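You operate a simulated robot arm through the tools that you are given. There is no shell and no other tool.

The job below is to be done with a simulated robot arm. You get a single attempt, and the scene is never put back.

## Task
Tighten the ring, push the disc home and couple the link rod.
Fine: both ring screws and the link screw end tight.

Only the result counts: the job must be done as asked and must still hold three seconds after the hand-in. Knocking over, shifting, dropping, spilling or breaking anything else fails it.

## Robot
A 6-joint arm with a fingered hand, fixed in place. Base frame: the origin is at the foot of the arm, x ahead of it, y to its left, z up. Lengths are in mm, angles in rad, forces in N, time in s.
With the tool pointing down near the work surface it reaches from about 500 to 960 mm from the base axis. Its first joint turns from -2.897 to 2.897 rad. Payload 5 kg.
The TCP is the grasp point between the finger pads, 43 mm short of the fingertips. In the tool frame z runs along the fingers and y along their closing line. The gripper opens to 144 mm. The gripper's body begins 50 mm behind the TCP. The gripper is a hand of 5 fingers: y runs from the thumb to the fingers, the wrist lies at [-21, -133, -233] in the tool frame, and closing takes about 1.5 s.
Orientation is that of the tool frame in the base frame, as a unit quaternion [w, x, y, z]. With the fingers straight down and the wrist toward the robot, the tool's x, y and z point along [0, 1, 0], [1, 0, 0] and [0, 0, -1] of the base frame.

## Interface
- The arm moves only by the tool move_arm. Its argument "increments" is one flat list of numbers, 7 for each row, row after row: the shift along the base's x, y, z in mm, then the turn, a rotation vector about the base's x, y, z in rad, then the gripper command, from -1 (shut) to 1 (fully open), values between in proportion. In form: [tx, ty, tz, ax, ay, az, hand, tx, ty, tz, ax, ay, az, hand, ...]. A call has 1 to 20 rows; each row shifts and turns the commanded pose from where the row before left it. Rows are played at 5 a second. More than 50 mm and 0.15 rad between two rows, or a gripper value outside its range, and nothing of the call is played. A pose out of reach is approached as far as the arm can. The call stops where the force on the tool passes 40 N (or 10 N more than at its start, if that is more) or the arm is blocked; 0.2 s more then pass. Each finger travels about 72 mm/s and halts on what it meets, pressing with about 22 N; the grip force reading is that of the motor and also rises with nothing between the fingers. The clock runs only during rows and for 0.2 s after the last one: add rows that do not move to give the fingers time. The reply holds the time, the measured pose of the TCP, the force on the tool along the base axes, the opening and the grip force, in the units named above and with some noise, with the torque about the TCP (base axes, N m) and any sound that the robot's microphone picked up, and new pictures: "views" is both (left out), scene, wrist or none.
- Cameras (640 x 400 px; columns grow to the right, rows downward): "scene" is fixed at [50.2, -650, 1418.7]; the picture's right is [0.70, -0.71, 0.00], its down [-0.25, -0.25, -0.93] and it looks along [0.67, 0.65, -0.36] (base axes); focal length 334 px, centre (320, 200). "wrist" rides on the gripper at [86, -108, -168] in the tool frame; the picture's right is [-0.80, 0.28, -0.53], its down [-0.54, -0.73, 0.42] and it looks along [-0.27, 0.63, 0.73] (tool axes); focal length 275 px, centre (320, 200). There is no depth. A picture from a camera that has moved, and an enlarged one, comes with that camera's place and axes in the base frame and with its lens.
- raise_lower(by): slides the trunk up (or, below 0, down) by that many mm; the arm rides with it, the base frame stays. It gives what a move gives, with no picture.
- hand_shape(shape): the hand has 5 fingers and takes this shape, open, in about a second: jaw (thumb against the fingers, like two jaws); tri (thumb and two fingers); tip (a fingertip pinch); poke (one finger out to press); point (the index stretched); flat (the hand flat); cup (the hand cupped); fist (a fist). The gripper value then closes the fingers along that shape, each until it touches; the sizes above hold for jaw. It gives what a move gives, with no picture.
- zoom(camera, box): a new picture of the part [left, top, right, bottom] of that camera's present view, enlarged. It takes no simulated time.
- finish_job(): hands the job in; it is judged then, once.

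Nothing tells you positions but the pictures and the camera data. Unless the task says otherwise, let go and move clear before handing in.

The tools are called after "Call:" as name(argument=value, ...) on one line, values as JSON. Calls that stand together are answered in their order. move_arm: Moves the arm, as the interface text tells. Its arguments: {"type":"object","properties":{"increments":{"type":"array"},"views":{"type":"string","enum":["both","scene","wrist","none"]}},"required":["increments"]} The other tools are called the same way: raise_lower (by) slides the trunk up or down; hand_shape (shape) gives the hand a shape; zoom (camera, box) takes an enlarged picture of a part of a camera's view; finish_job () hands the job in.

At the start:

```text
time: 0.0
tool_pos: [550.7, 177.7, 1271.7]
tool_rot: [-0.001, 0.707, 0.707, 0.0]
contact_force: [-0.6, 0.2, 0.3]
wrist_torque: [0.03, 0.01, -0.03]
grip_width: 143.5
grasp_force: 0.1
shape: jaw
trunk travel left (down, up): [-525.0, 65.0]
```

scene: 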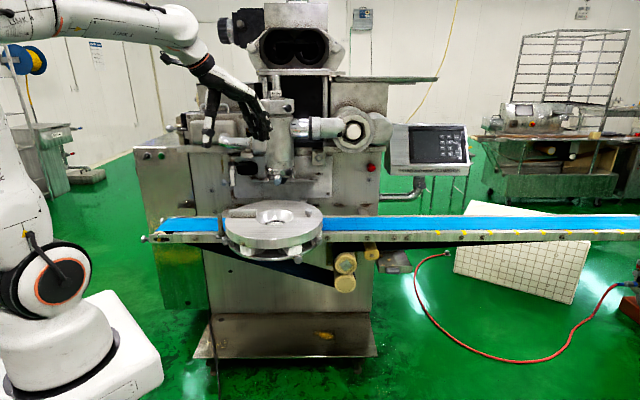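
wrist: 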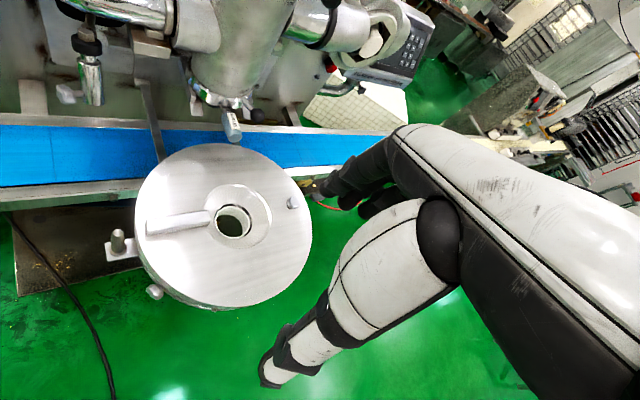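

I see a food machine with a conveyor, a round disc assembly with a lever, and some pins or screws around it. I'll zoom in to identify the ring, disc, link rod and screws before moving.

Call:
zoom(camera="scene", box=[200, 180, 360, 280])

Call:
zoom(camera="scene", box=[190, 80, 390, 205])

Call:
zoom(camera="wrist", box=[90, 130, 330, 320])

Call:
zoom(camera="wrist", box=[40, 0, 440, 150])

```text
4.00 times, centred on (280, 230) of scene
camera zoom: at [50.2, -650.0, 1418.7], right [0.7, -0.71, 0.0], down [-0.25, -0.25, -0.93], along [0.67, 0.65, -0.36], focal length 1335 px, centre (480, 80)
```

zoom: 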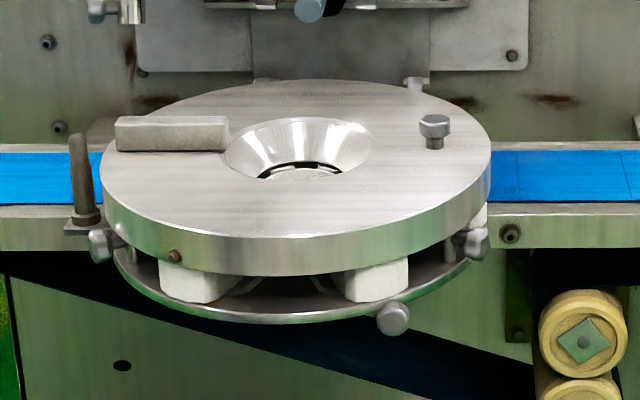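

```text
3.20 times, centred on (290, 142) of scene
camera zoom: at [50.2, -650.0, 1418.7], right [0.7, -0.71, 0.0], down [-0.25, -0.25, -0.93], along [0.67, 0.65, -0.36], focal length 1068 px, centre (416, 384)
```

zoom: 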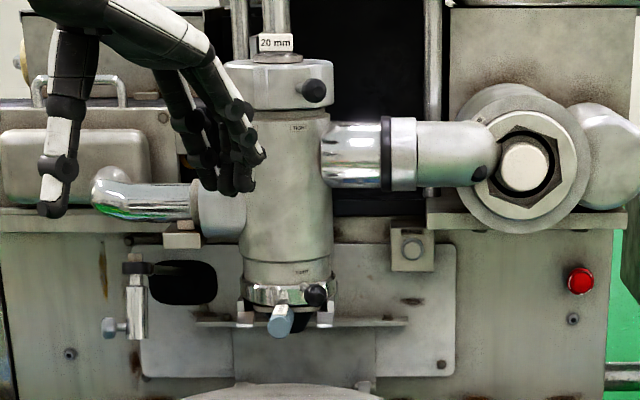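

```text
2.11 times, centred on (210, 225) of wrist
camera zoom: at [440.6, 263.1, 1440.1], right [0.28, -0.8, 0.53], down [-0.73, -0.54, -0.42], along [0.63, -0.27, -0.73], focal length 580 px, centre (552, 147)
```

zoom: 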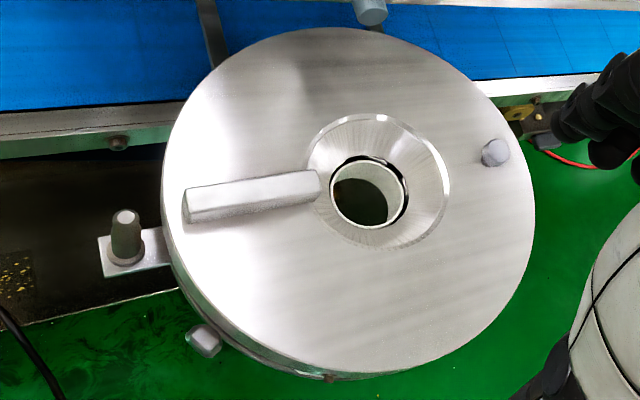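

```text
1.60 times, centred on (240, 75) of wrist
camera zoom: at [440.6, 263.1, 1440.1], right [0.28, -0.8, 0.53], down [-0.73, -0.54, -0.42], along [0.63, -0.27, -0.73], focal length 440 px, centre (448, 400)
```

zoom: 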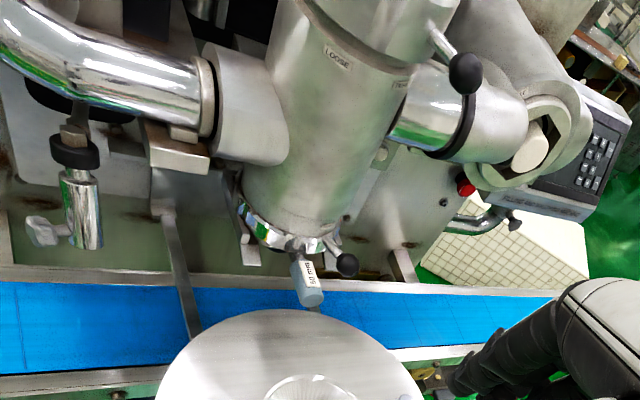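

The disc seems to sit about 130 mm in front of the vertical nozzle. The link rod hangs to the left, and the knobs and labels are on the cylinder. I'll turn the wrist to face the machine and get closer pictures before touching anything.

Call:
move_arm(increments=[0, -5, 0, 0, 0, 0.14, 1, 0, -5, 0, 0, 0, 0.14, 1, 0, -5, 0, 0, 0, 0.14, 1, 0, -5, 0, 0, 0, 0.14, 1, 0, -5, 0, 0, 0, 0.14, 1, 0, -5, 0, 0, 0, 0.085, 1])

```text
time: 1.4
tool_pos: [551.5, 147.1, 1273.5]
tool_rot: [0.0, 0.382, 0.924, 0.0]
contact_force: [0.7, 1.0, 1.2]
wrist_torque: [-0.02, -0.01, -0.04]
grip_width: 143.9
grasp_force: 0.0
shape: jaw
trunk travel left (down, up): [-525.0, 65.0]
camera wrist: at [411.5, 130.8, 1440.1], right [0.76, -0.36, 0.53], down [-0.13, -0.9, -0.42], along [0.63, 0.25, -0.73], focal length 275 px, centre (320, 200)
```

scene: 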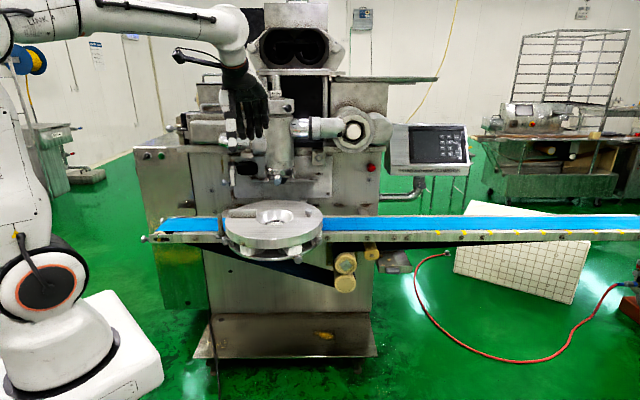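
wrist: 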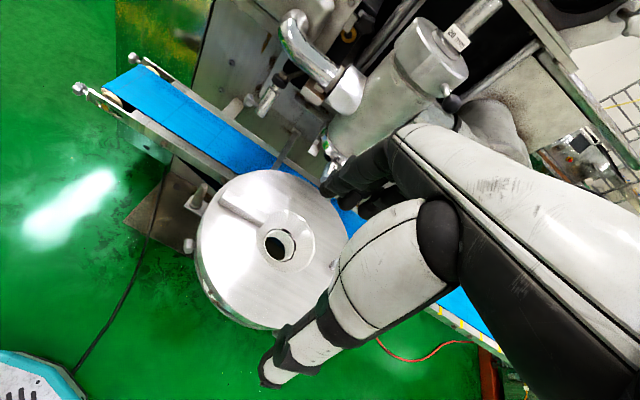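

That angle puts the hand in the way. I'll tilt the hand so the wrist camera looks level at the machine front, then lower the trunk.

Call:
move_arm(increments=[5, -5, 0, 0.128, 0.003, -0.015, 1, 5, -5, 0, 0.128, 0.003, -0.015, 1, 5, -5, 0, 0.128, 0.003, -0.015, 1, 5, -5, 0, 0.128, 0.003, -0.015, 1, 5, -5, 0, 0.128, 0.003, -0.015, 1, 5, 0, 0, 0.128, 0.003, -0.015, 1, 5, 0, 0, 0.128, 0.003, -0.015, 1])

```text
time: 3.0
tool_pos: [586.3, 123.0, 1273.0]
tool_rot: [-0.174, 0.391, 0.812, 0.397]
contact_force: [-0.4, -0.2, 1.0]
wrist_torque: [0.0, 0.0, 0.0]
grip_width: 143.6
grasp_force: 0.1
shape: jaw
trunk travel left (down, up): [-525.0, 65.0]
camera wrist: at [441.7, -7.0, 1373.4], right [0.71, -0.71, 0.0], down [-0.21, -0.21, -0.95], along [0.67, 0.68, -0.3], focal length 275 px, centre (320, 200)
```

scene: 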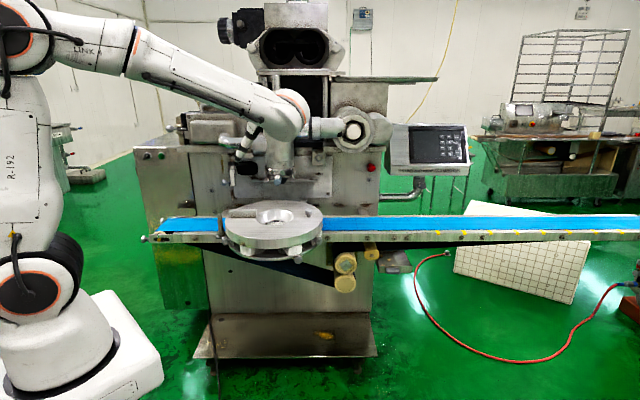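
wrist: 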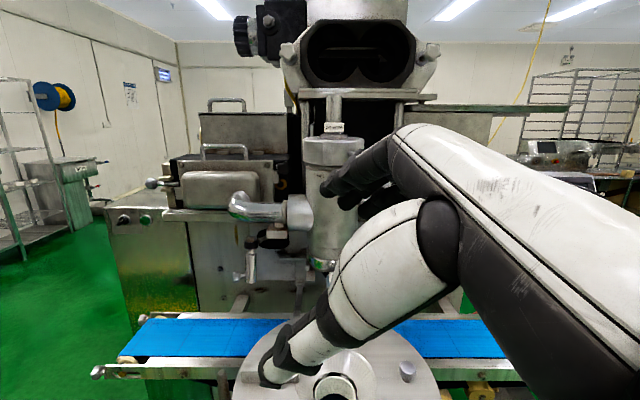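

Good angle, but the hand covers the nozzle. I'll lower the trunk and shift sideways so the nozzle falls in the clear left part of the picture.

Call:
raise_lower(by=-150)

Call:
move_arm(increments=[40, -16, 0, 0, 0, 0, 1, 40, -16, 0, 0, 0, 0, 1, 40, -16, 0, 0, 0, 0, 1, 30, -16, 0, 0, 0, 0, 1])

```text
time: 4.8
tool_pos: [585.3, 123.2, 1123.2]
tool_rot: [-0.175, 0.392, 0.812, 0.396]
contact_force: [0.0, -0.8, 0.1]
wrist_torque: [0.01, 0.05, 0.01]
grip_width: 143.6
grasp_force: 0.1
shape: jaw
trunk travel left (down, up): [-375.0, 215.0]
```

```text
time: 5.8
tool_pos: [735.4, 59.5, 1122.8]
tool_rot: [-0.176, 0.392, 0.812, 0.395]
contact_force: [-1.2, 0.5, -0.1]
wrist_torque: [-0.01, -0.02, -0.04]
grip_width: 143.9
grasp_force: 0.0
shape: jaw
trunk travel left (down, up): [-375.0, 215.0]
camera wrist: at [591.9, -70.8, 1224.0], right [0.71, -0.7, 0.0], down [-0.21, -0.22, -0.95], along [0.67, 0.68, -0.3], focal length 275 px, centre (320, 200)
```

scene: 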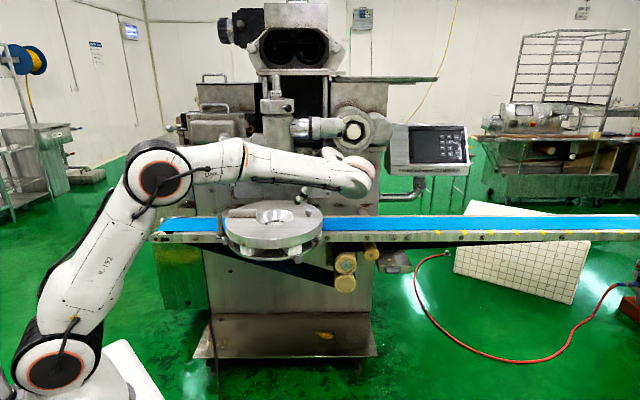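
wrist: 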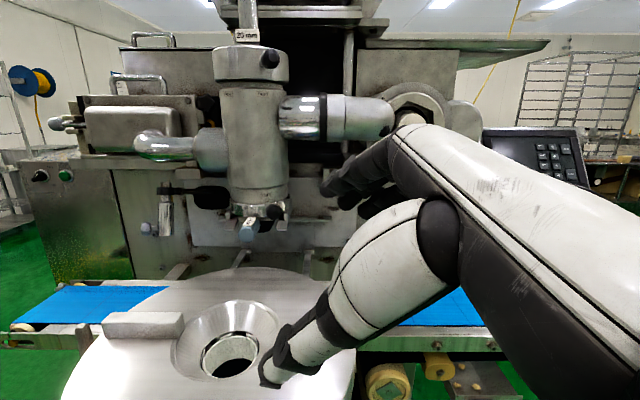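

Call:
zoom(camera="wrist", box=[190, 20, 330, 108])

Call:
zoom(camera="wrist", box=[190, 165, 320, 246])

Call:
zoom(camera="wrist", box=[110, 165, 240, 290])

Call:
zoom(camera="wrist", box=[50, 260, 350, 400])

```text
4.55 times, centred on (260, 64) of wrist
camera zoom: at [591.9, -70.8, 1224.0], right [0.71, -0.7, 0.0], down [-0.21, -0.22, -0.95], along [0.67, 0.68, -0.3], focal length 1251 px, centre (593, 818)
```

zoom: 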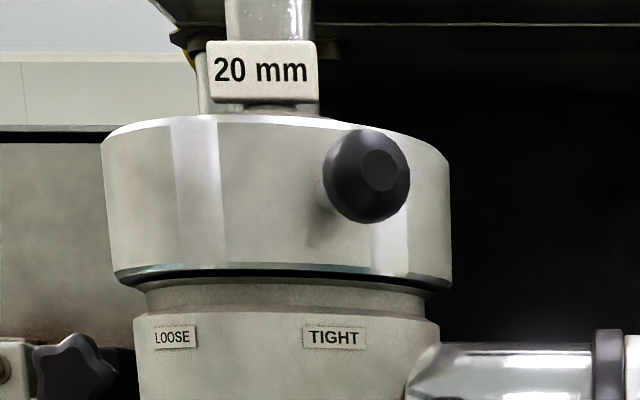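

```text
4.92 times, centred on (255, 206) of wrist
camera zoom: at [591.9, -70.8, 1224.0], right [0.71, -0.7, 0.0], down [-0.21, -0.22, -0.95], along [0.67, 0.68, -0.3], focal length 1355 px, centre (640, 173)
```

zoom: 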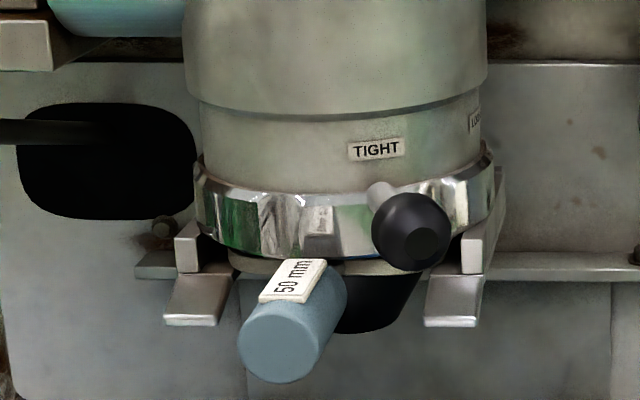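

```text
3.20 times, centred on (175, 228) of wrist
camera zoom: at [591.9, -70.8, 1224.0], right [0.71, -0.7, 0.0], down [-0.21, -0.22, -0.95], along [0.67, 0.68, -0.3], focal length 881 px, centre (784, 112)
```

zoom: 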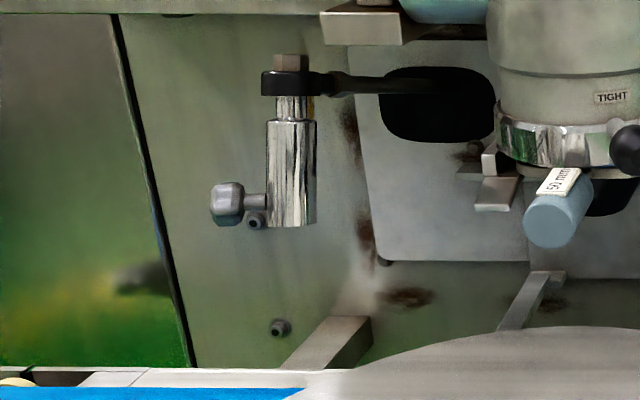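

```text
2.13 times, centred on (200, 330) of wrist
camera zoom: at [591.9, -70.8, 1224.0], right [0.71, -0.7, 0.0], down [-0.21, -0.22, -0.95], along [0.67, 0.68, -0.3], focal length 587 px, centre (576, -77)
```

zoom: 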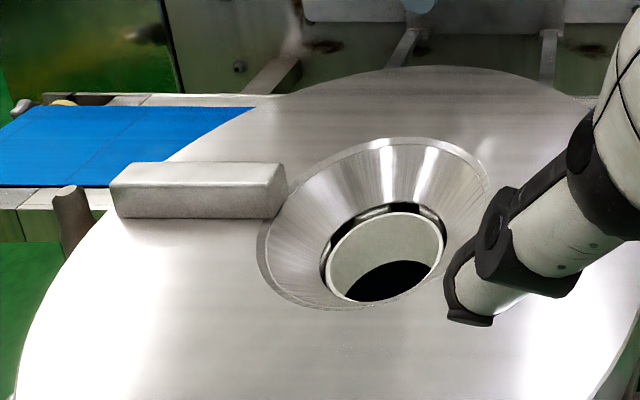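

The nozzle has two ring nuts, upper and lower, and both ball levers appear to sit at TIGHT. Several clamp screws are visible around the disc unit, so I'll examine that from the scene camera and with the wrist camera moved lower.

Call:
zoom(camera="scene", box=[210, 210, 290, 260])

Call:
zoom(camera="scene", box=[265, 215, 345, 265])

```text
8.00 times, centred on (250, 235) of scene
camera zoom: at [50.2, -650.0, 1418.7], right [0.7, -0.71, 0.0], down [-0.25, -0.25, -0.93], along [0.67, 0.65, -0.36], focal length 2670 px, centre (880, -80)
```

zoom: 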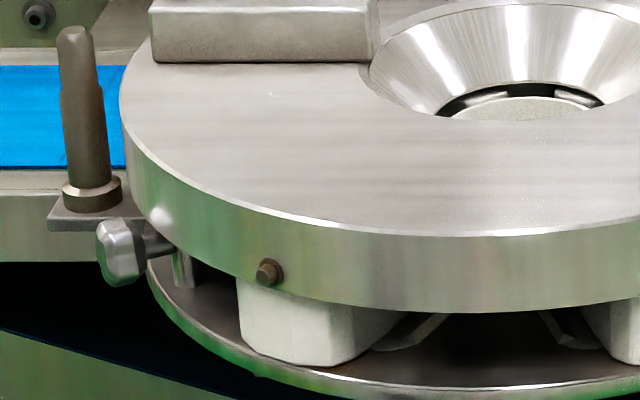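

```text
8.00 times, centred on (305, 240) of scene
camera zoom: at [50.2, -650.0, 1418.7], right [0.7, -0.71, 0.0], down [-0.25, -0.25, -0.93], along [0.67, 0.65, -0.36], focal length 2670 px, centre (440, -120)
```

zoom: 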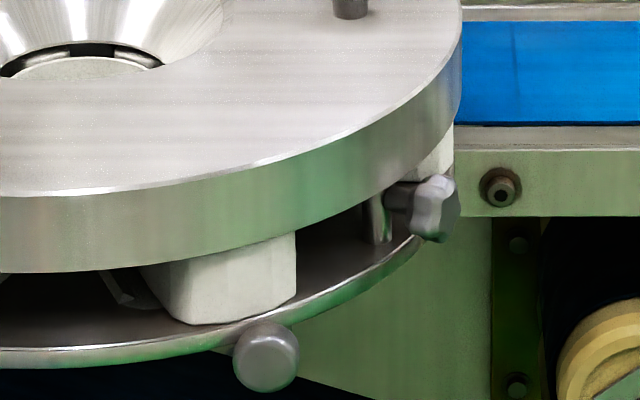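

The lower plate of the disc unit is a ring on posts, with a thumbscrew on each side, so those look like the two ring screws. The post on the disc's left tab matches the link sleeve hanging about 220 mm deeper, so "home" is about 215 mm back. I'll look at the disc unit from low in front.

Call:
move_arm(increments=[-42, -35, 0, 0, 0, 0, 1, -42, -35, 0, 0, 0, 0, 1, -42, -35, 0, 0, 0, 0, 1, -40, -37, 0, 0, 0, 0, 1], views="none")

Call:
raise_lower(by=-210)

Call:
move_arm(increments=[0, 0, 0, 0, 0, 0, 1])

```text
refused: row 1 steps farther than a row can; nothing moved
```

```text
time: 7.8
tool_pos: [735.1, 58.1, 933.7]
tool_rot: [-0.17, 0.389, 0.81, 0.404]
contact_force: [2.6, -3.0, 13.4]
wrist_torque: [0.19, 0.25, -0.27]
grip_width: 139.9
grasp_force: 0.1
shape: jaw
trunk travel left (down, up): [-171.0, 419.0]
stopped: the force on the tool passed its limit at 47 N (the readings are from after the stop); the commanded pose is now the measured one
```

```text
time: 8.2
tool_pos: [734.8, 56.7, 931.9]
tool_rot: [-0.171, 0.389, 0.81, 0.404]
contact_force: [2.0, -6.2, 19.9]
wrist_torque: [0.04, 0.42, -0.04]
grip_width: 139.6
grasp_force: 0.1
shape: jaw
trunk travel left (down, up): [-171.0, 419.0]
camera wrist: at [588.8, -72.7, 1029.8], right [0.71, -0.71, 0.01], down [-0.2, -0.2, -0.96], along [0.68, 0.68, -0.28], focal length 275 px, centre (320, 200)
```

scene: 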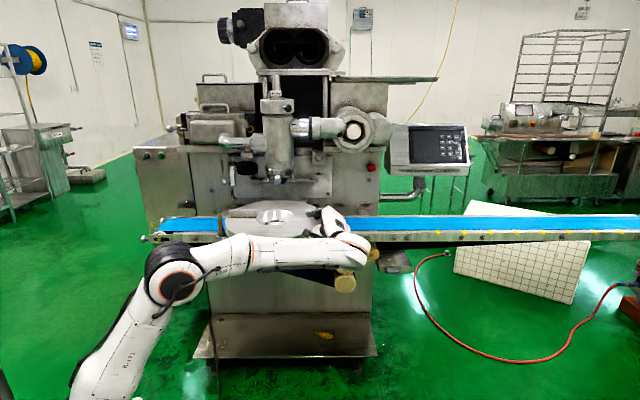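
wrist: 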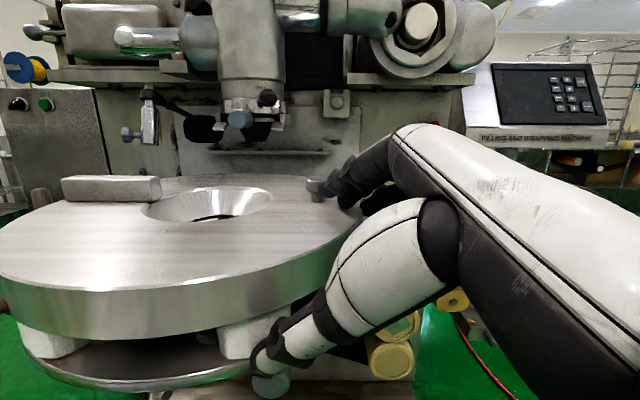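

The sideways move was refused for its step size, but the trunk still went down and the hand now rests on the disc. I'll back straight up and stop batching moves that depend on each other.

Call:
raise_lower(by=80)

```text
time: 9.3
tool_pos: [735.0, 58.4, 1010.2]
tool_rot: [-0.172, 0.389, 0.81, 0.402]
contact_force: [0.3, 0.2, -0.3]
wrist_torque: [0.02, 0.01, 0.04]
grip_width: 143.7
grasp_force: 0.1
shape: jaw
trunk travel left (down, up): [-251.0, 339.0]
```

Call:
move_arm(increments=[-35, -29, 0, 0, 0, 0, 1, -35, -29, 0, 0, 0, 0, 1, -35, -29, 0, 0, 0, 0, 1, -35, -29, 0, 0, 0, 0, 1, -27, -25, 0, 0, 0, 0, 1])

```text
time: 10.5
tool_pos: [567.0, -81.9, 1010.5]
tool_rot: [-0.171, 0.389, 0.811, 0.403]
contact_force: [0.3, 0.3, -0.1]
wrist_torque: [-0.02, -0.01, 0.02]
grip_width: 143.9
grasp_force: 0.0
shape: jaw
trunk travel left (down, up): [-251.0, 339.0]
camera wrist: at [421.9, -212.8, 1108.2], right [0.71, -0.71, 0.01], down [-0.2, -0.21, -0.96], along [0.68, 0.68, -0.29], focal length 275 px, centre (320, 200)
```

scene: 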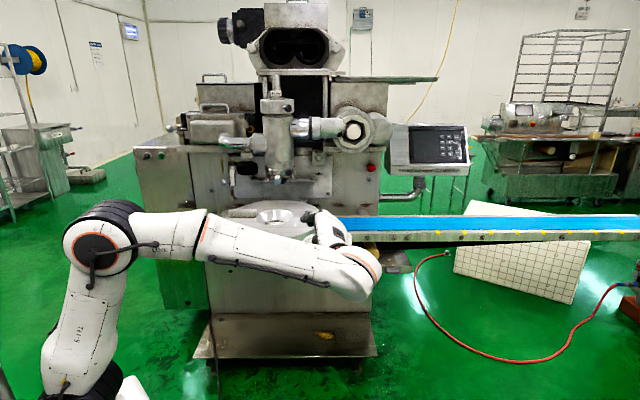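
wrist: 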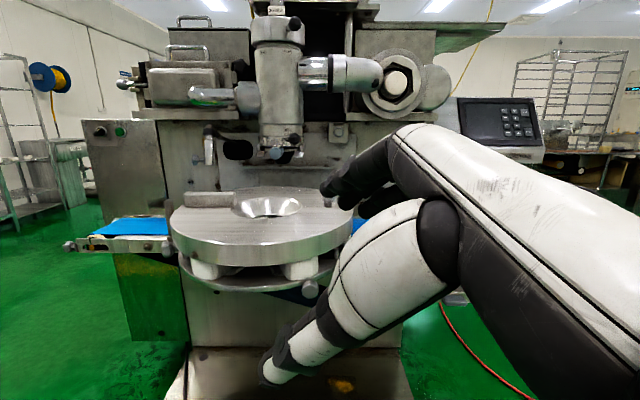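

Call:
raise_lower(by=-140)

Call:
zoom(camera="wrist", box=[130, 100, 370, 250])

```text
time: 12.2
tool_pos: [567.7, -81.7, 870.9]
tool_rot: [-0.172, 0.389, 0.811, 0.402]
contact_force: [-0.4, 0.4, 0.1]
wrist_torque: [-0.03, -0.01, 0.03]
grip_width: 143.8
grasp_force: 0.0
shape: jaw
trunk travel left (down, up): [-111.0, 479.0]
```

```text
2.67 times, centred on (250, 175) of wrist
camera zoom: at [422.2, -212.9, 968.2], right [0.71, -0.71, 0.01], down [-0.2, -0.21, -0.96], along [0.68, 0.68, -0.29], focal length 734 px, centre (507, 267)
```

zoom: 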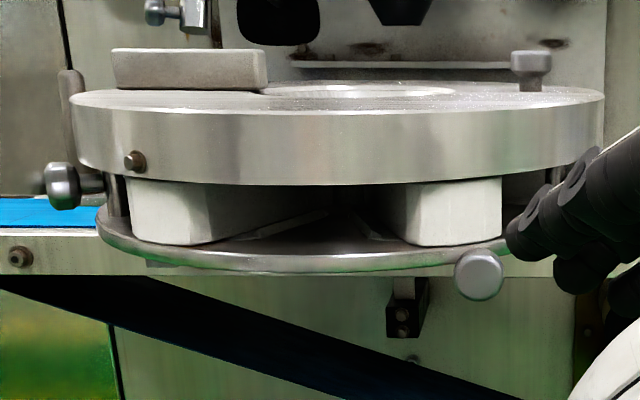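

Call:
move_arm(increments=[0, 0, 0, 0, 0, 0, 1], views="wrist")

Call:
zoom(camera="wrist", box=[230, 70, 340, 139])

Call:
zoom(camera="wrist", box=[135, 70, 245, 205])

Call:
zoom(camera="wrist", box=[160, 150, 260, 212])

```text
time: 12.6
tool_pos: [567.2, -83.8, 871.1]
tool_rot: [-0.173, 0.388, 0.811, 0.403]
contact_force: [0.3, -0.5, -0.6]
wrist_torque: [-0.02, 0.02, -0.02]
grip_width: 143.7
grasp_force: 0.0
shape: jaw
trunk travel left (down, up): [-111.0, 479.0]
camera wrist: at [422.2, -212.9, 968.1], right [0.71, -0.71, 0.01], down [-0.2, -0.21, -0.96], along [0.68, 0.68, -0.29], focal length 275 px, centre (320, 200)
```

wrist: 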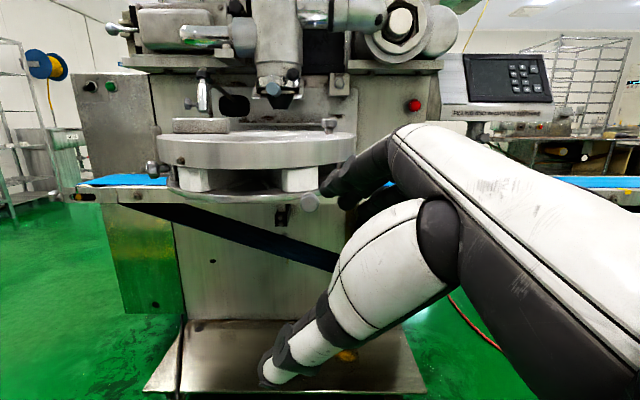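

```text
5.80 times, centred on (285, 104) of wrist
camera zoom: at [422.2, -212.9, 968.1], right [0.71, -0.71, 0.01], down [-0.2, -0.21, -0.96], along [0.68, 0.68, -0.29], focal length 1596 px, centre (523, 754)
```

zoom: 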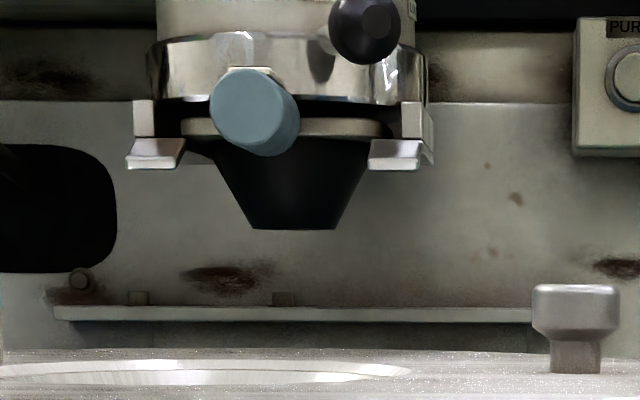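

```text
2.96 times, centred on (190, 138) of wrist
camera zoom: at [422.2, -212.9, 968.1], right [0.71, -0.71, 0.01], down [-0.2, -0.21, -0.96], along [0.68, 0.68, -0.29], focal length 816 px, centre (705, 385)
```

zoom: 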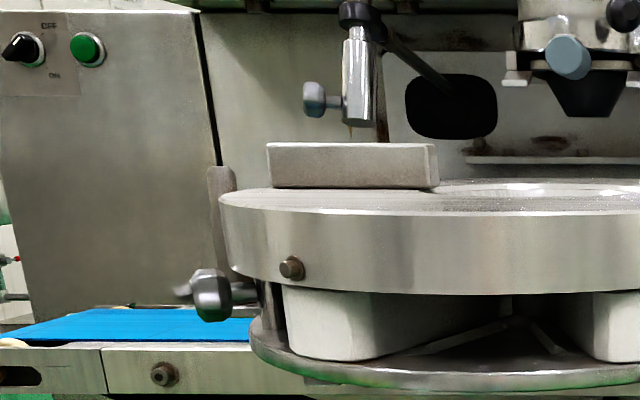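

```text
6.40 times, centred on (210, 181) of wrist
camera zoom: at [422.2, -212.9, 968.1], right [0.71, -0.71, 0.01], down [-0.2, -0.21, -0.96], along [0.68, 0.68, -0.29], focal length 1762 px, centre (1024, 322)
```

zoom: 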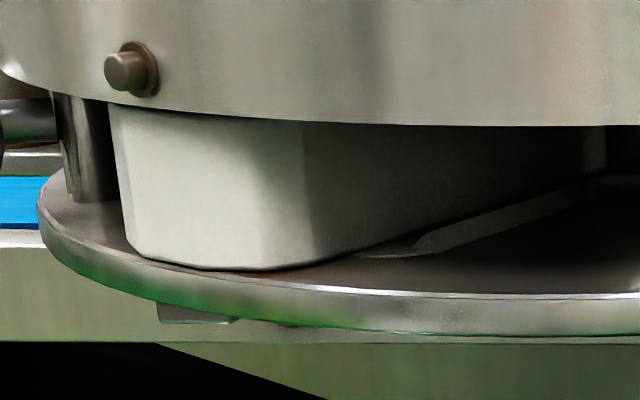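

The disc top is at about z 938 and the nozzle cone ends at about 986, so the disc can slide under it. Next I want to see the right side of the disc unit, so I'll slide the camera to the right.

Call:
move_arm(increments=[30, -30, 0, 0, 0, 0, 1, 30, -30, 0, 0, 0, 0, 1, 30, -30, 0, 0, 0, 0, 1, 30, -30, 0, 0, 0, 0, 1], views="wrist")

Call:
zoom(camera="wrist", box=[200, 100, 340, 220])

Call:
zoom(camera="wrist", box=[60, 100, 200, 220])

```text
time: 13.6
tool_pos: [687.9, -203.8, 871.0]
tool_rot: [-0.172, 0.389, 0.811, 0.402]
contact_force: [-0.8, 0.7, 2.0]
wrist_torque: [-0.13, -0.05, -0.03]
grip_width: 144.0
grasp_force: 0.1
shape: jaw
trunk travel left (down, up): [-111.0, 479.0]
camera wrist: at [542.2, -333.8, 968.0], right [0.71, -0.71, 0.01], down [-0.2, -0.21, -0.96], along [0.68, 0.68, -0.29], focal length 275 px, centre (320, 200)
```

wrist: 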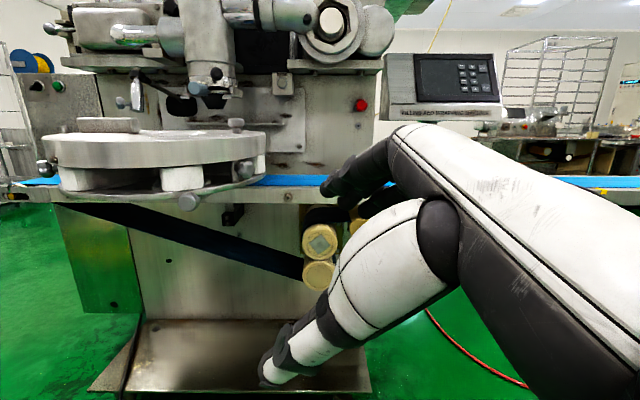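

```text
3.33 times, centred on (270, 160) of wrist
camera zoom: at [542.2, -333.8, 968.0], right [0.71, -0.71, 0.01], down [-0.2, -0.21, -0.96], along [0.68, 0.68, -0.29], focal length 918 px, centre (487, 333)
```

zoom: 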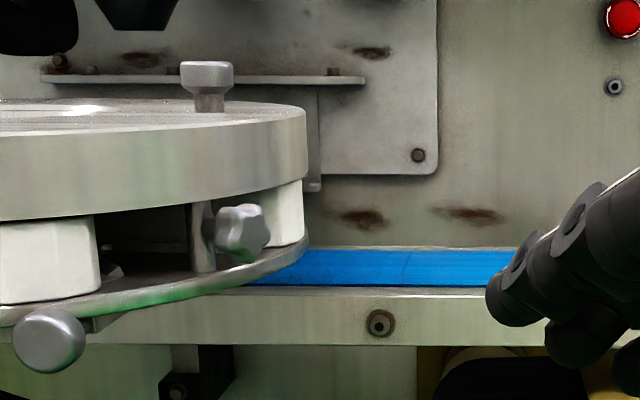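

```text
3.33 times, centred on (130, 160) of wrist
camera zoom: at [542.2, -333.8, 968.0], right [0.71, -0.71, 0.01], down [-0.2, -0.21, -0.96], along [0.68, 0.68, -0.29], focal length 918 px, centre (953, 333)
```

zoom: 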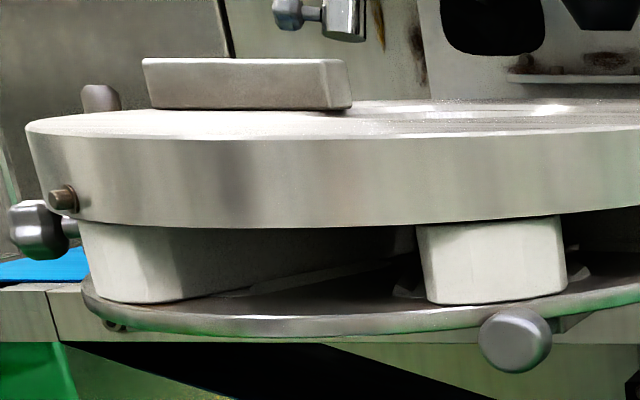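

The star knobs at left, about (540,276,887), and right, about (769,63,885), on the lower ring match the knob on the link sleeve. I take these three as the ring screws and link screw. I'll test the fingertip shapes here in free space to see how they look at the camera.

Call:
hand_shape(shape="tip")

Call:
move_arm(increments=[0, 0, 0, 0, 0, 0, 1, 0, 0, 0, 0, 0, 0, 1], views="wrist")

Call:
move_arm(increments=[0, 0, 0, 0, 0, 0, -0.5, 0, 0, 0, 0, 0, 0, -0.5, 0, 0, 0, 0, 0, 0, -0.5, 0, 0, 0, 0, 0, 0, -0.5], views="wrist")

Call:
move_arm(increments=[0, 0, 0, 0, 0, 0, -1, 0, 0, 0, 0, 0, 0, -1, 0, 0, 0, 0, 0, 0, -1, 0, 0, 0, 0, 0, 0, -1], views="wrist")

```text
time: 14.5
tool_pos: [688.3, -204.3, 869.6]
tool_rot: [-0.172, 0.389, 0.811, 0.402]
contact_force: [0.2, -0.2, 0.1]
wrist_torque: [0.0, 0.02, -0.01]
grip_width: 143.8
grasp_force: 0.1
shape: tip
trunk travel left (down, up): [-111.0, 479.0]
```

```text
time: 15.1
tool_pos: [688.5, -204.5, 869.4]
tool_rot: [-0.172, 0.39, 0.811, 0.402]
contact_force: [0.5, -0.6, -0.3]
wrist_torque: [0.01, -0.01, 0.03]
grip_width: 144.2
grasp_force: 0.0
shape: tip
trunk travel left (down, up): [-111.0, 479.0]
camera wrist: at [542.2, -333.8, 967.9], right [0.71, -0.71, 0.01], down [-0.2, -0.21, -0.96], along [0.68, 0.68, -0.29], focal length 275 px, centre (320, 200)
```

wrist: 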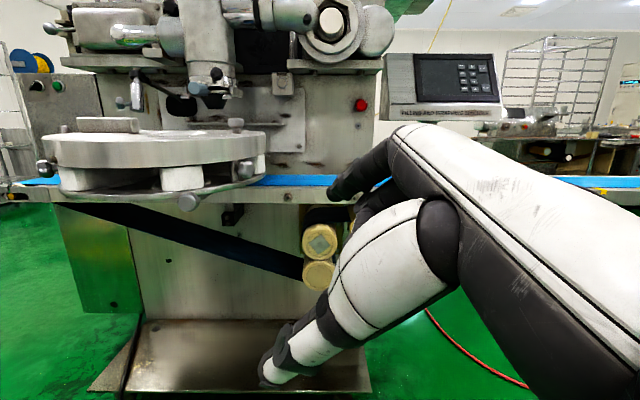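

```text
time: 16.1
tool_pos: [687.2, -202.5, 870.1]
tool_rot: [-0.172, 0.389, 0.811, 0.402]
contact_force: [-0.9, -0.9, 0.1]
wrist_torque: [-0.01, 0.03, -0.01]
grip_width: 37.0
grasp_force: 0.1
shape: tip
trunk travel left (down, up): [-111.0, 479.0]
camera wrist: at [542.1, -333.7, 967.9], right [0.71, -0.71, 0.01], down [-0.2, -0.21, -0.96], along [0.68, 0.68, -0.29], focal length 275 px, centre (320, 200)
```

wrist: 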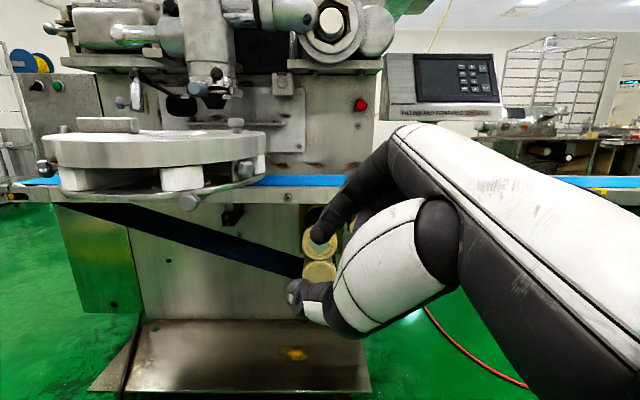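

```text
time: 17.1
tool_pos: [687.1, -205.0, 869.4]
tool_rot: [-0.172, 0.389, 0.811, 0.402]
contact_force: [0.3, 0.9, 0.1]
wrist_torque: [-0.02, 0.0, -0.02]
grip_width: 0.0
grasp_force: 21.9
shape: tip
trunk travel left (down, up): [-111.0, 479.0]
camera wrist: at [542.1, -333.7, 967.9], right [0.71, -0.71, 0.01], down [-0.2, -0.21, -0.96], along [0.68, 0.68, -0.29], focal length 275 px, centre (320, 200)
```

wrist: 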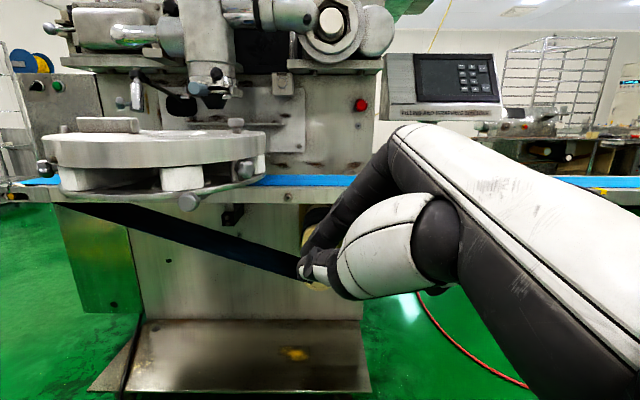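

The pinch point in tip shape is near the fingertips, about 38 mm ahead of the TCP. Next I'll line up for the right ring screw: tool axis along its radial axis (roughly +y), standing about 100 mm off.

Call:
move_arm(increments=[19.7, 22.5, 2.5, 0.1093, 0.0243, 0.0447, -0.3, 19.7, 22.5, 2.5, 0.1093, 0.0243, 0.0447, -0.3, 19.7, 22.5, 2.5, 0.1093, 0.0243, 0.0447, -0.3, 19.7, 22.5, 2.5, 0.1093, 0.0243, 0.0447, -0.3, 19.7, 22.5, 2.5, 0.1093, 0.0243, 0.0447, -0.3, 19.7, 22.5, 2.5, 0.1093, 0.0243, 0.0447, -0.3])

```text
time: 18.5
tool_pos: [788.5, -61.2, 884.5]
tool_rot: [-0.396, 0.232, 0.667, 0.587]
contact_force: [0.3, -1.0, -0.7]
wrist_torque: [-0.03, -0.01, -0.08]
grip_width: 50.3
grasp_force: 0.0
shape: tip
out of reach, approached as far as the arm can: row 5, 6
trunk travel left (down, up): [-111.0, 479.0]
camera wrist: at [696.7, -259.0, 887.4], right [0.82, -0.33, -0.47], down [-0.36, 0.35, -0.87], along [0.45, 0.88, 0.16], focal length 275 px, centre (320, 200)
```

scene: 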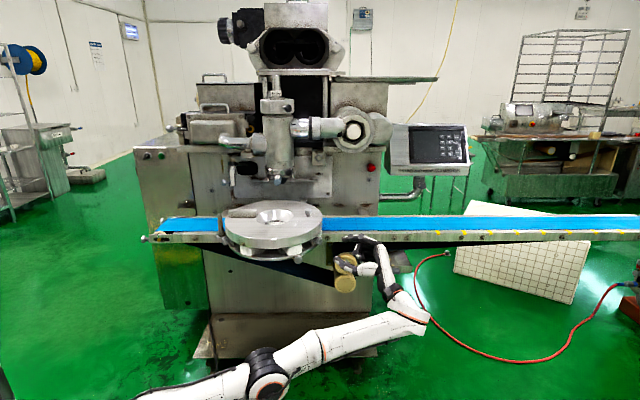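
wrist: 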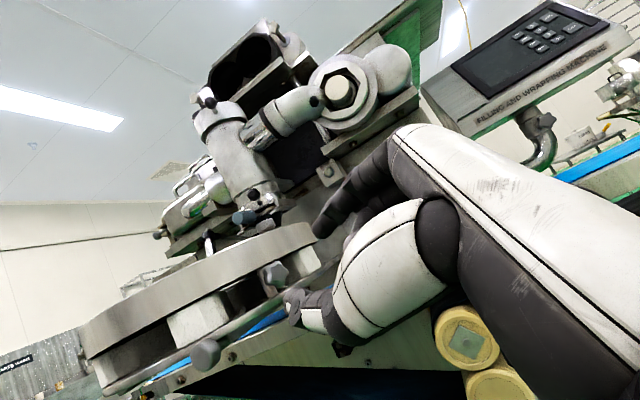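

Call:
zoom(camera="wrist", box=[230, 200, 360, 340])

Call:
zoom(camera="scene", box=[290, 210, 410, 285])

```text
2.86 times, centred on (295, 270) of wrist
camera zoom: at [696.7, -259.0, 887.4], right [0.82, -0.33, -0.47], down [-0.36, 0.35, -0.87], along [0.45, 0.88, 0.16], focal length 786 px, centre (391, 0)
```

zoom: 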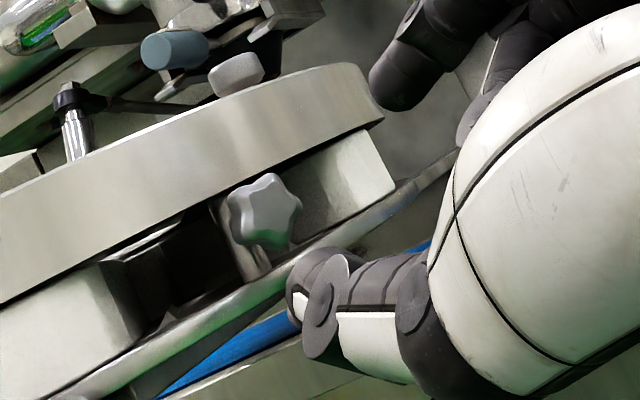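

```text
5.33 times, centred on (350, 248) of scene
camera zoom: at [50.2, -650.0, 1418.7], right [0.7, -0.71, 0.0], down [-0.25, -0.25, -0.93], along [0.67, 0.65, -0.36], focal length 1780 px, centre (160, -53)
```

zoom: 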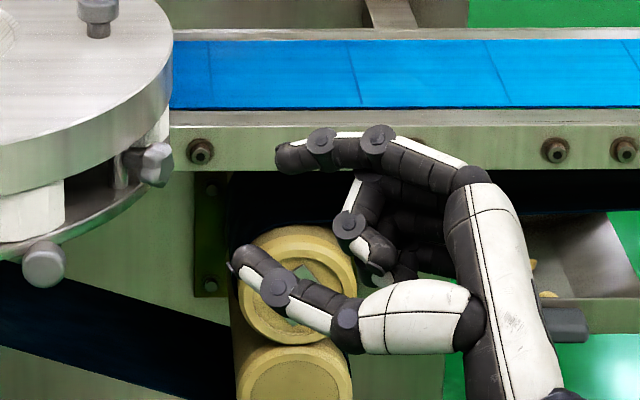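

The right knob is a five-lobe star knob about 28 mm across at roughly (766,60,888), and the arm is nearly straight here. I'll raise the trunk and bring the arm down by the same amount to gain reach.

Call:
raise_lower(by=160)

Call:
move_arm(increments=[0, -5, -40, 0, 0, 0, -0.3, 5, 0, -40, 0, 0, 0, -0.3, 5, 0, -40, 0, 0, 0, -0.3, 8, -5, -32, 0, 0, 0, -0.3])

```text
time: 20.3
tool_pos: [789.2, -60.0, 1043.1]
tool_rot: [-0.397, 0.231, 0.668, 0.586]
contact_force: [0.4, 0.1, 0.2]
wrist_torque: [-0.02, 0.0, 0.0]
grip_width: 50.2
grasp_force: 0.0
shape: tip
trunk travel left (down, up): [-271.0, 319.0]
```

```text
time: 21.3
tool_pos: [788.4, -62.3, 895.2]
tool_rot: [-0.396, 0.232, 0.668, 0.585]
contact_force: [0.1, 0.0, 0.5]
wrist_torque: [0.0, -0.02, -0.01]
grip_width: 50.1
grasp_force: 0.0
shape: tip
out of reach, approached as far as the arm can: row 3, 4
trunk travel left (down, up): [-271.0, 319.0]
camera wrist: at [697.5, -260.9, 899.2], right [0.82, -0.33, -0.47], down [-0.36, 0.34, -0.87], along [0.45, 0.88, 0.16], focal length 275 px, centre (320, 200)
```

scene: 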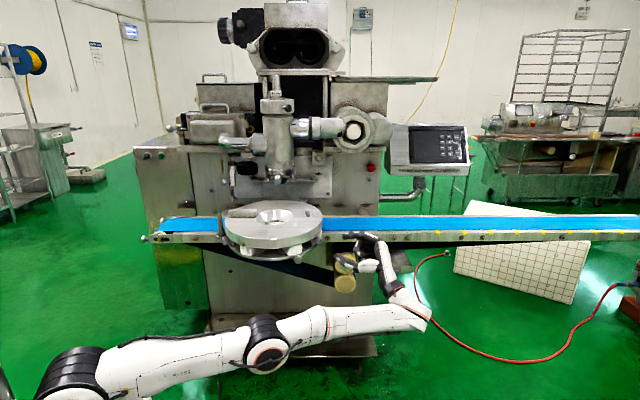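
wrist: 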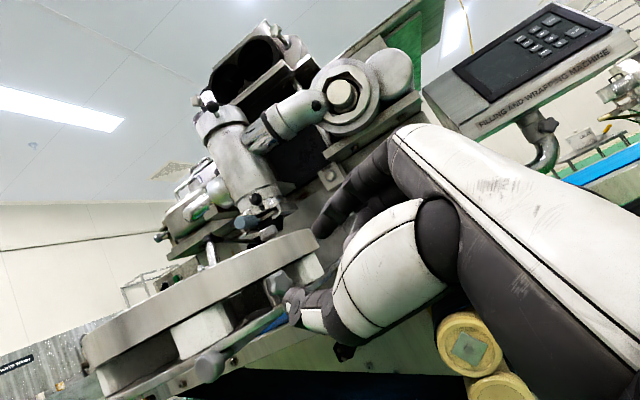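

Call:
move_arm(increments=[1, 24, -1, 0, 0, 0, -0.3, 2, 24, -2, 0, 0, 0, -0.3])

Call:
zoom(camera="wrist", box=[230, 200, 360, 340])

Call:
zoom(camera="scene", box=[280, 210, 380, 272])

```text
time: 21.9
tool_pos: [793.0, -14.6, 892.6]
tool_rot: [-0.395, 0.231, 0.668, 0.586]
contact_force: [0.1, -0.8, -0.1]
wrist_torque: [0.01, 0.01, -0.05]
grip_width: 50.3
grasp_force: 0.1
shape: tip
trunk travel left (down, up): [-271.0, 319.0]
camera wrist: at [700.5, -212.5, 896.6], right [0.82, -0.33, -0.47], down [-0.36, 0.34, -0.87], along [0.45, 0.88, 0.16], focal length 275 px, centre (320, 200)
```

scene: 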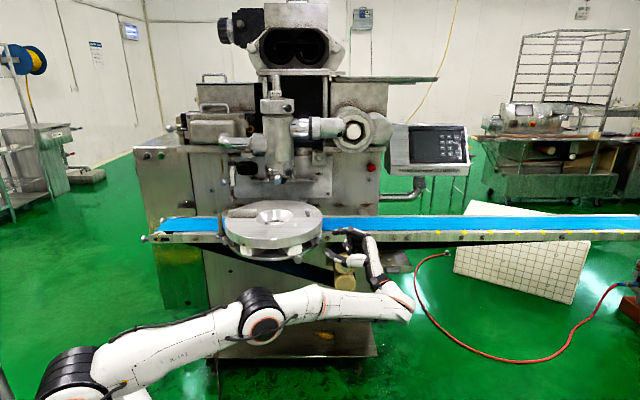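
wrist: 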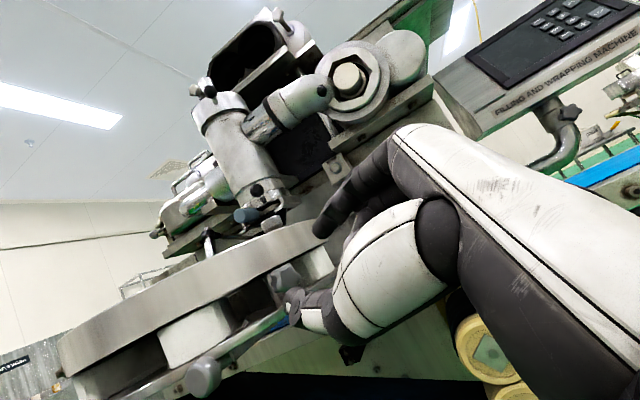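

```text
2.86 times, centred on (295, 270) of wrist
camera zoom: at [700.5, -212.5, 896.6], right [0.82, -0.33, -0.47], down [-0.36, 0.34, -0.87], along [0.45, 0.88, 0.16], focal length 786 px, centre (391, 0)
```

zoom: 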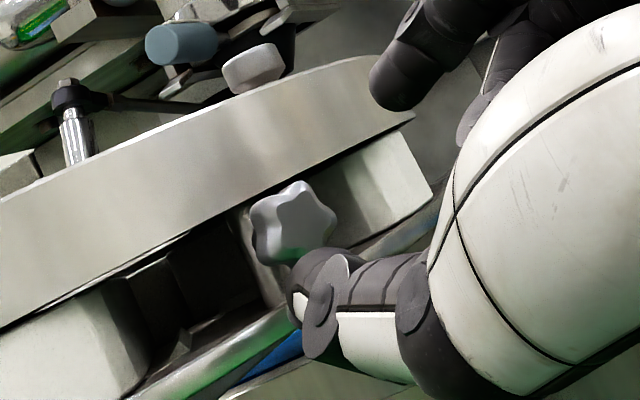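

```text
6.40 times, centred on (330, 241) of scene
camera zoom: at [50.2, -650.0, 1418.7], right [0.7, -0.71, 0.0], down [-0.25, -0.25, -0.93], along [0.67, 0.65, -0.36], focal length 2136 px, centre (256, -62)
```

zoom: 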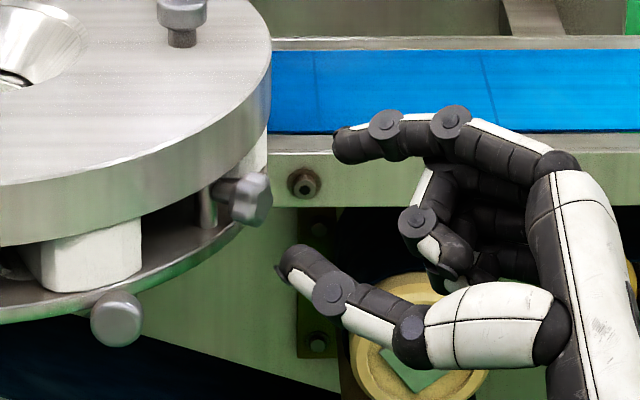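

Alignment on the right knob is good to a few mm. I'll advance so the fingertips reach knob depth, check, then close.

Call:
move_arm(increments=[-3, 17, 1.5, 0, 0, 0, -0.3, -3, 16, 1, 0, 0, 0, -0.3])

Call:
zoom(camera="wrist", box=[230, 200, 360, 340])

Call:
zoom(camera="scene", box=[290, 215, 370, 265])

```text
time: 22.5
tool_pos: [786.9, 17.7, 895.5]
tool_rot: [-0.396, 0.232, 0.668, 0.586]
contact_force: [0.3, 0.4, -0.1]
wrist_torque: [0.01, 0.0, 0.03]
grip_width: 50.4
grasp_force: 0.0
shape: tip
trunk travel left (down, up): [-271.0, 319.0]
camera wrist: at [694.7, -180.0, 898.9], right [0.82, -0.34, -0.47], down [-0.36, 0.34, -0.87], along [0.45, 0.88, 0.16], focal length 275 px, centre (320, 200)
```

scene: 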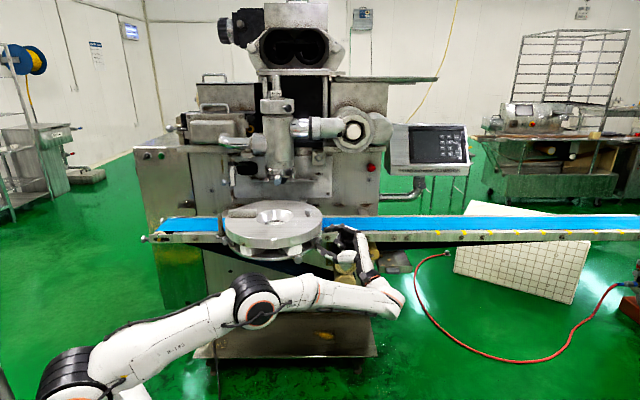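
wrist: 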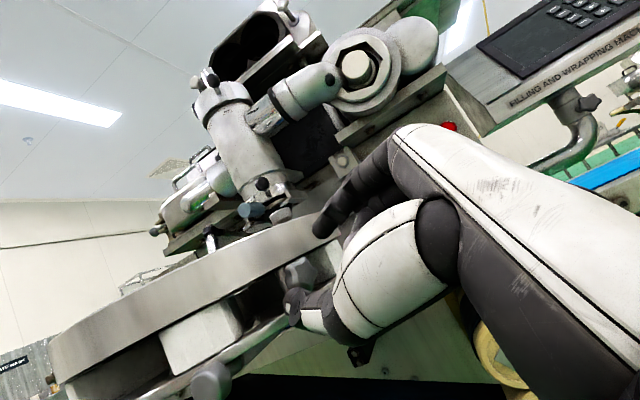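

```text
2.86 times, centred on (295, 270) of wrist
camera zoom: at [694.7, -180.0, 898.9], right [0.82, -0.34, -0.47], down [-0.36, 0.34, -0.87], along [0.45, 0.88, 0.16], focal length 786 px, centre (391, 0)
```

zoom: 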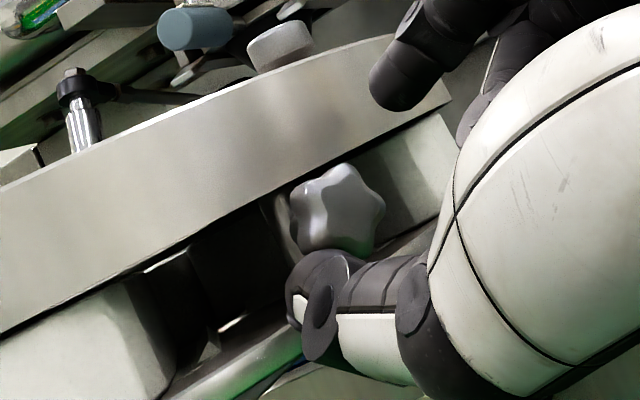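

```text
8.00 times, centred on (330, 240) of scene
camera zoom: at [50.2, -650.0, 1418.7], right [0.7, -0.71, 0.0], down [-0.25, -0.25, -0.93], along [0.67, 0.65, -0.36], focal length 2670 px, centre (240, -120)
```

zoom: 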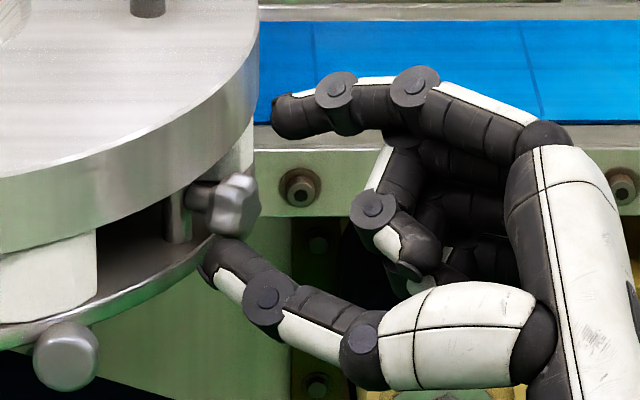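

Knob sits between thumb and index. I'll close the pinch gently and check the contact readings.

Call:
move_arm(increments=[0, 0, 0, 0, 0, 0, -0.6, 0, 0, 0, 0, 0, 0, -0.8, 0, 0, 0, 0, 0, 0, -1, 0, 0, 0, 0, 0, 0, -1, 0, 0, 0, 0, 0, 0, -1])

Call:
zoom(camera="wrist", box=[230, 200, 360, 340])

Call:
zoom(camera="scene", box=[290, 215, 370, 265])

```text
time: 23.7
tool_pos: [786.5, 17.4, 895.2]
tool_rot: [-0.396, 0.232, 0.668, 0.586]
contact_force: [-8.6, -6.9, -9.2]
wrist_torque: [-0.36, -0.12, 0.43]
grip_width: 12.0
grasp_force: 22.1
shape: tip
trunk travel left (down, up): [-271.0, 319.0]
camera wrist: at [694.8, -180.3, 898.4], right [0.82, -0.34, -0.47], down [-0.36, 0.34, -0.87], along [0.45, 0.88, 0.16], focal length 275 px, centre (320, 200)
```

scene: 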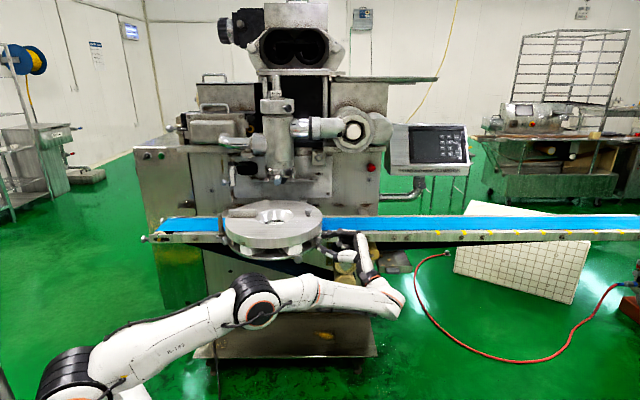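
wrist: 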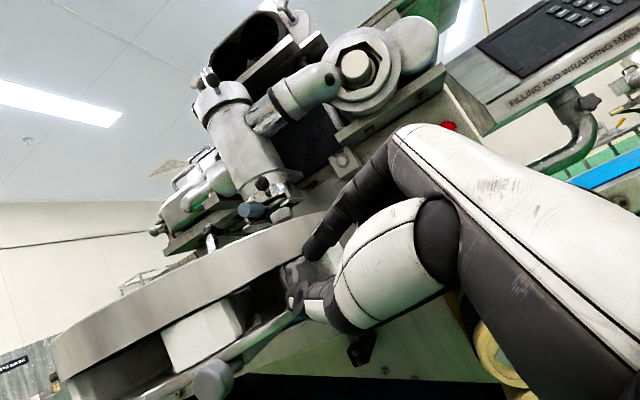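

```text
2.86 times, centred on (295, 270) of wrist
camera zoom: at [694.8, -180.3, 898.4], right [0.82, -0.34, -0.47], down [-0.36, 0.34, -0.87], along [0.45, 0.88, 0.16], focal length 786 px, centre (391, 0)
```

zoom: 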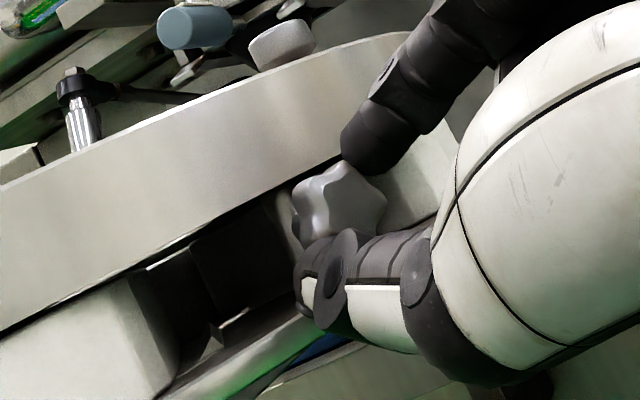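

```text
8.00 times, centred on (330, 240) of scene
camera zoom: at [50.2, -650.0, 1418.7], right [0.7, -0.71, 0.0], down [-0.25, -0.25, -0.93], along [0.67, 0.65, -0.36], focal length 2670 px, centre (240, -120)
```

zoom: 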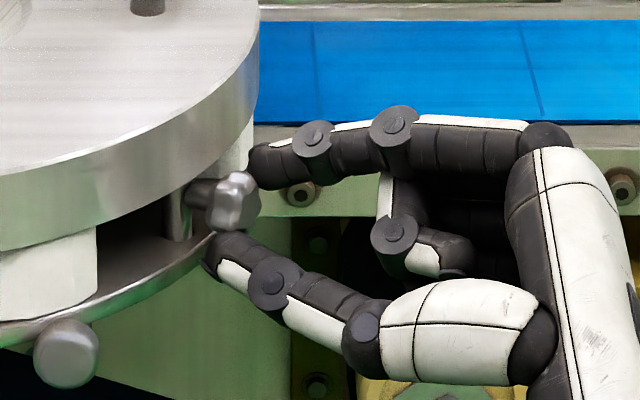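

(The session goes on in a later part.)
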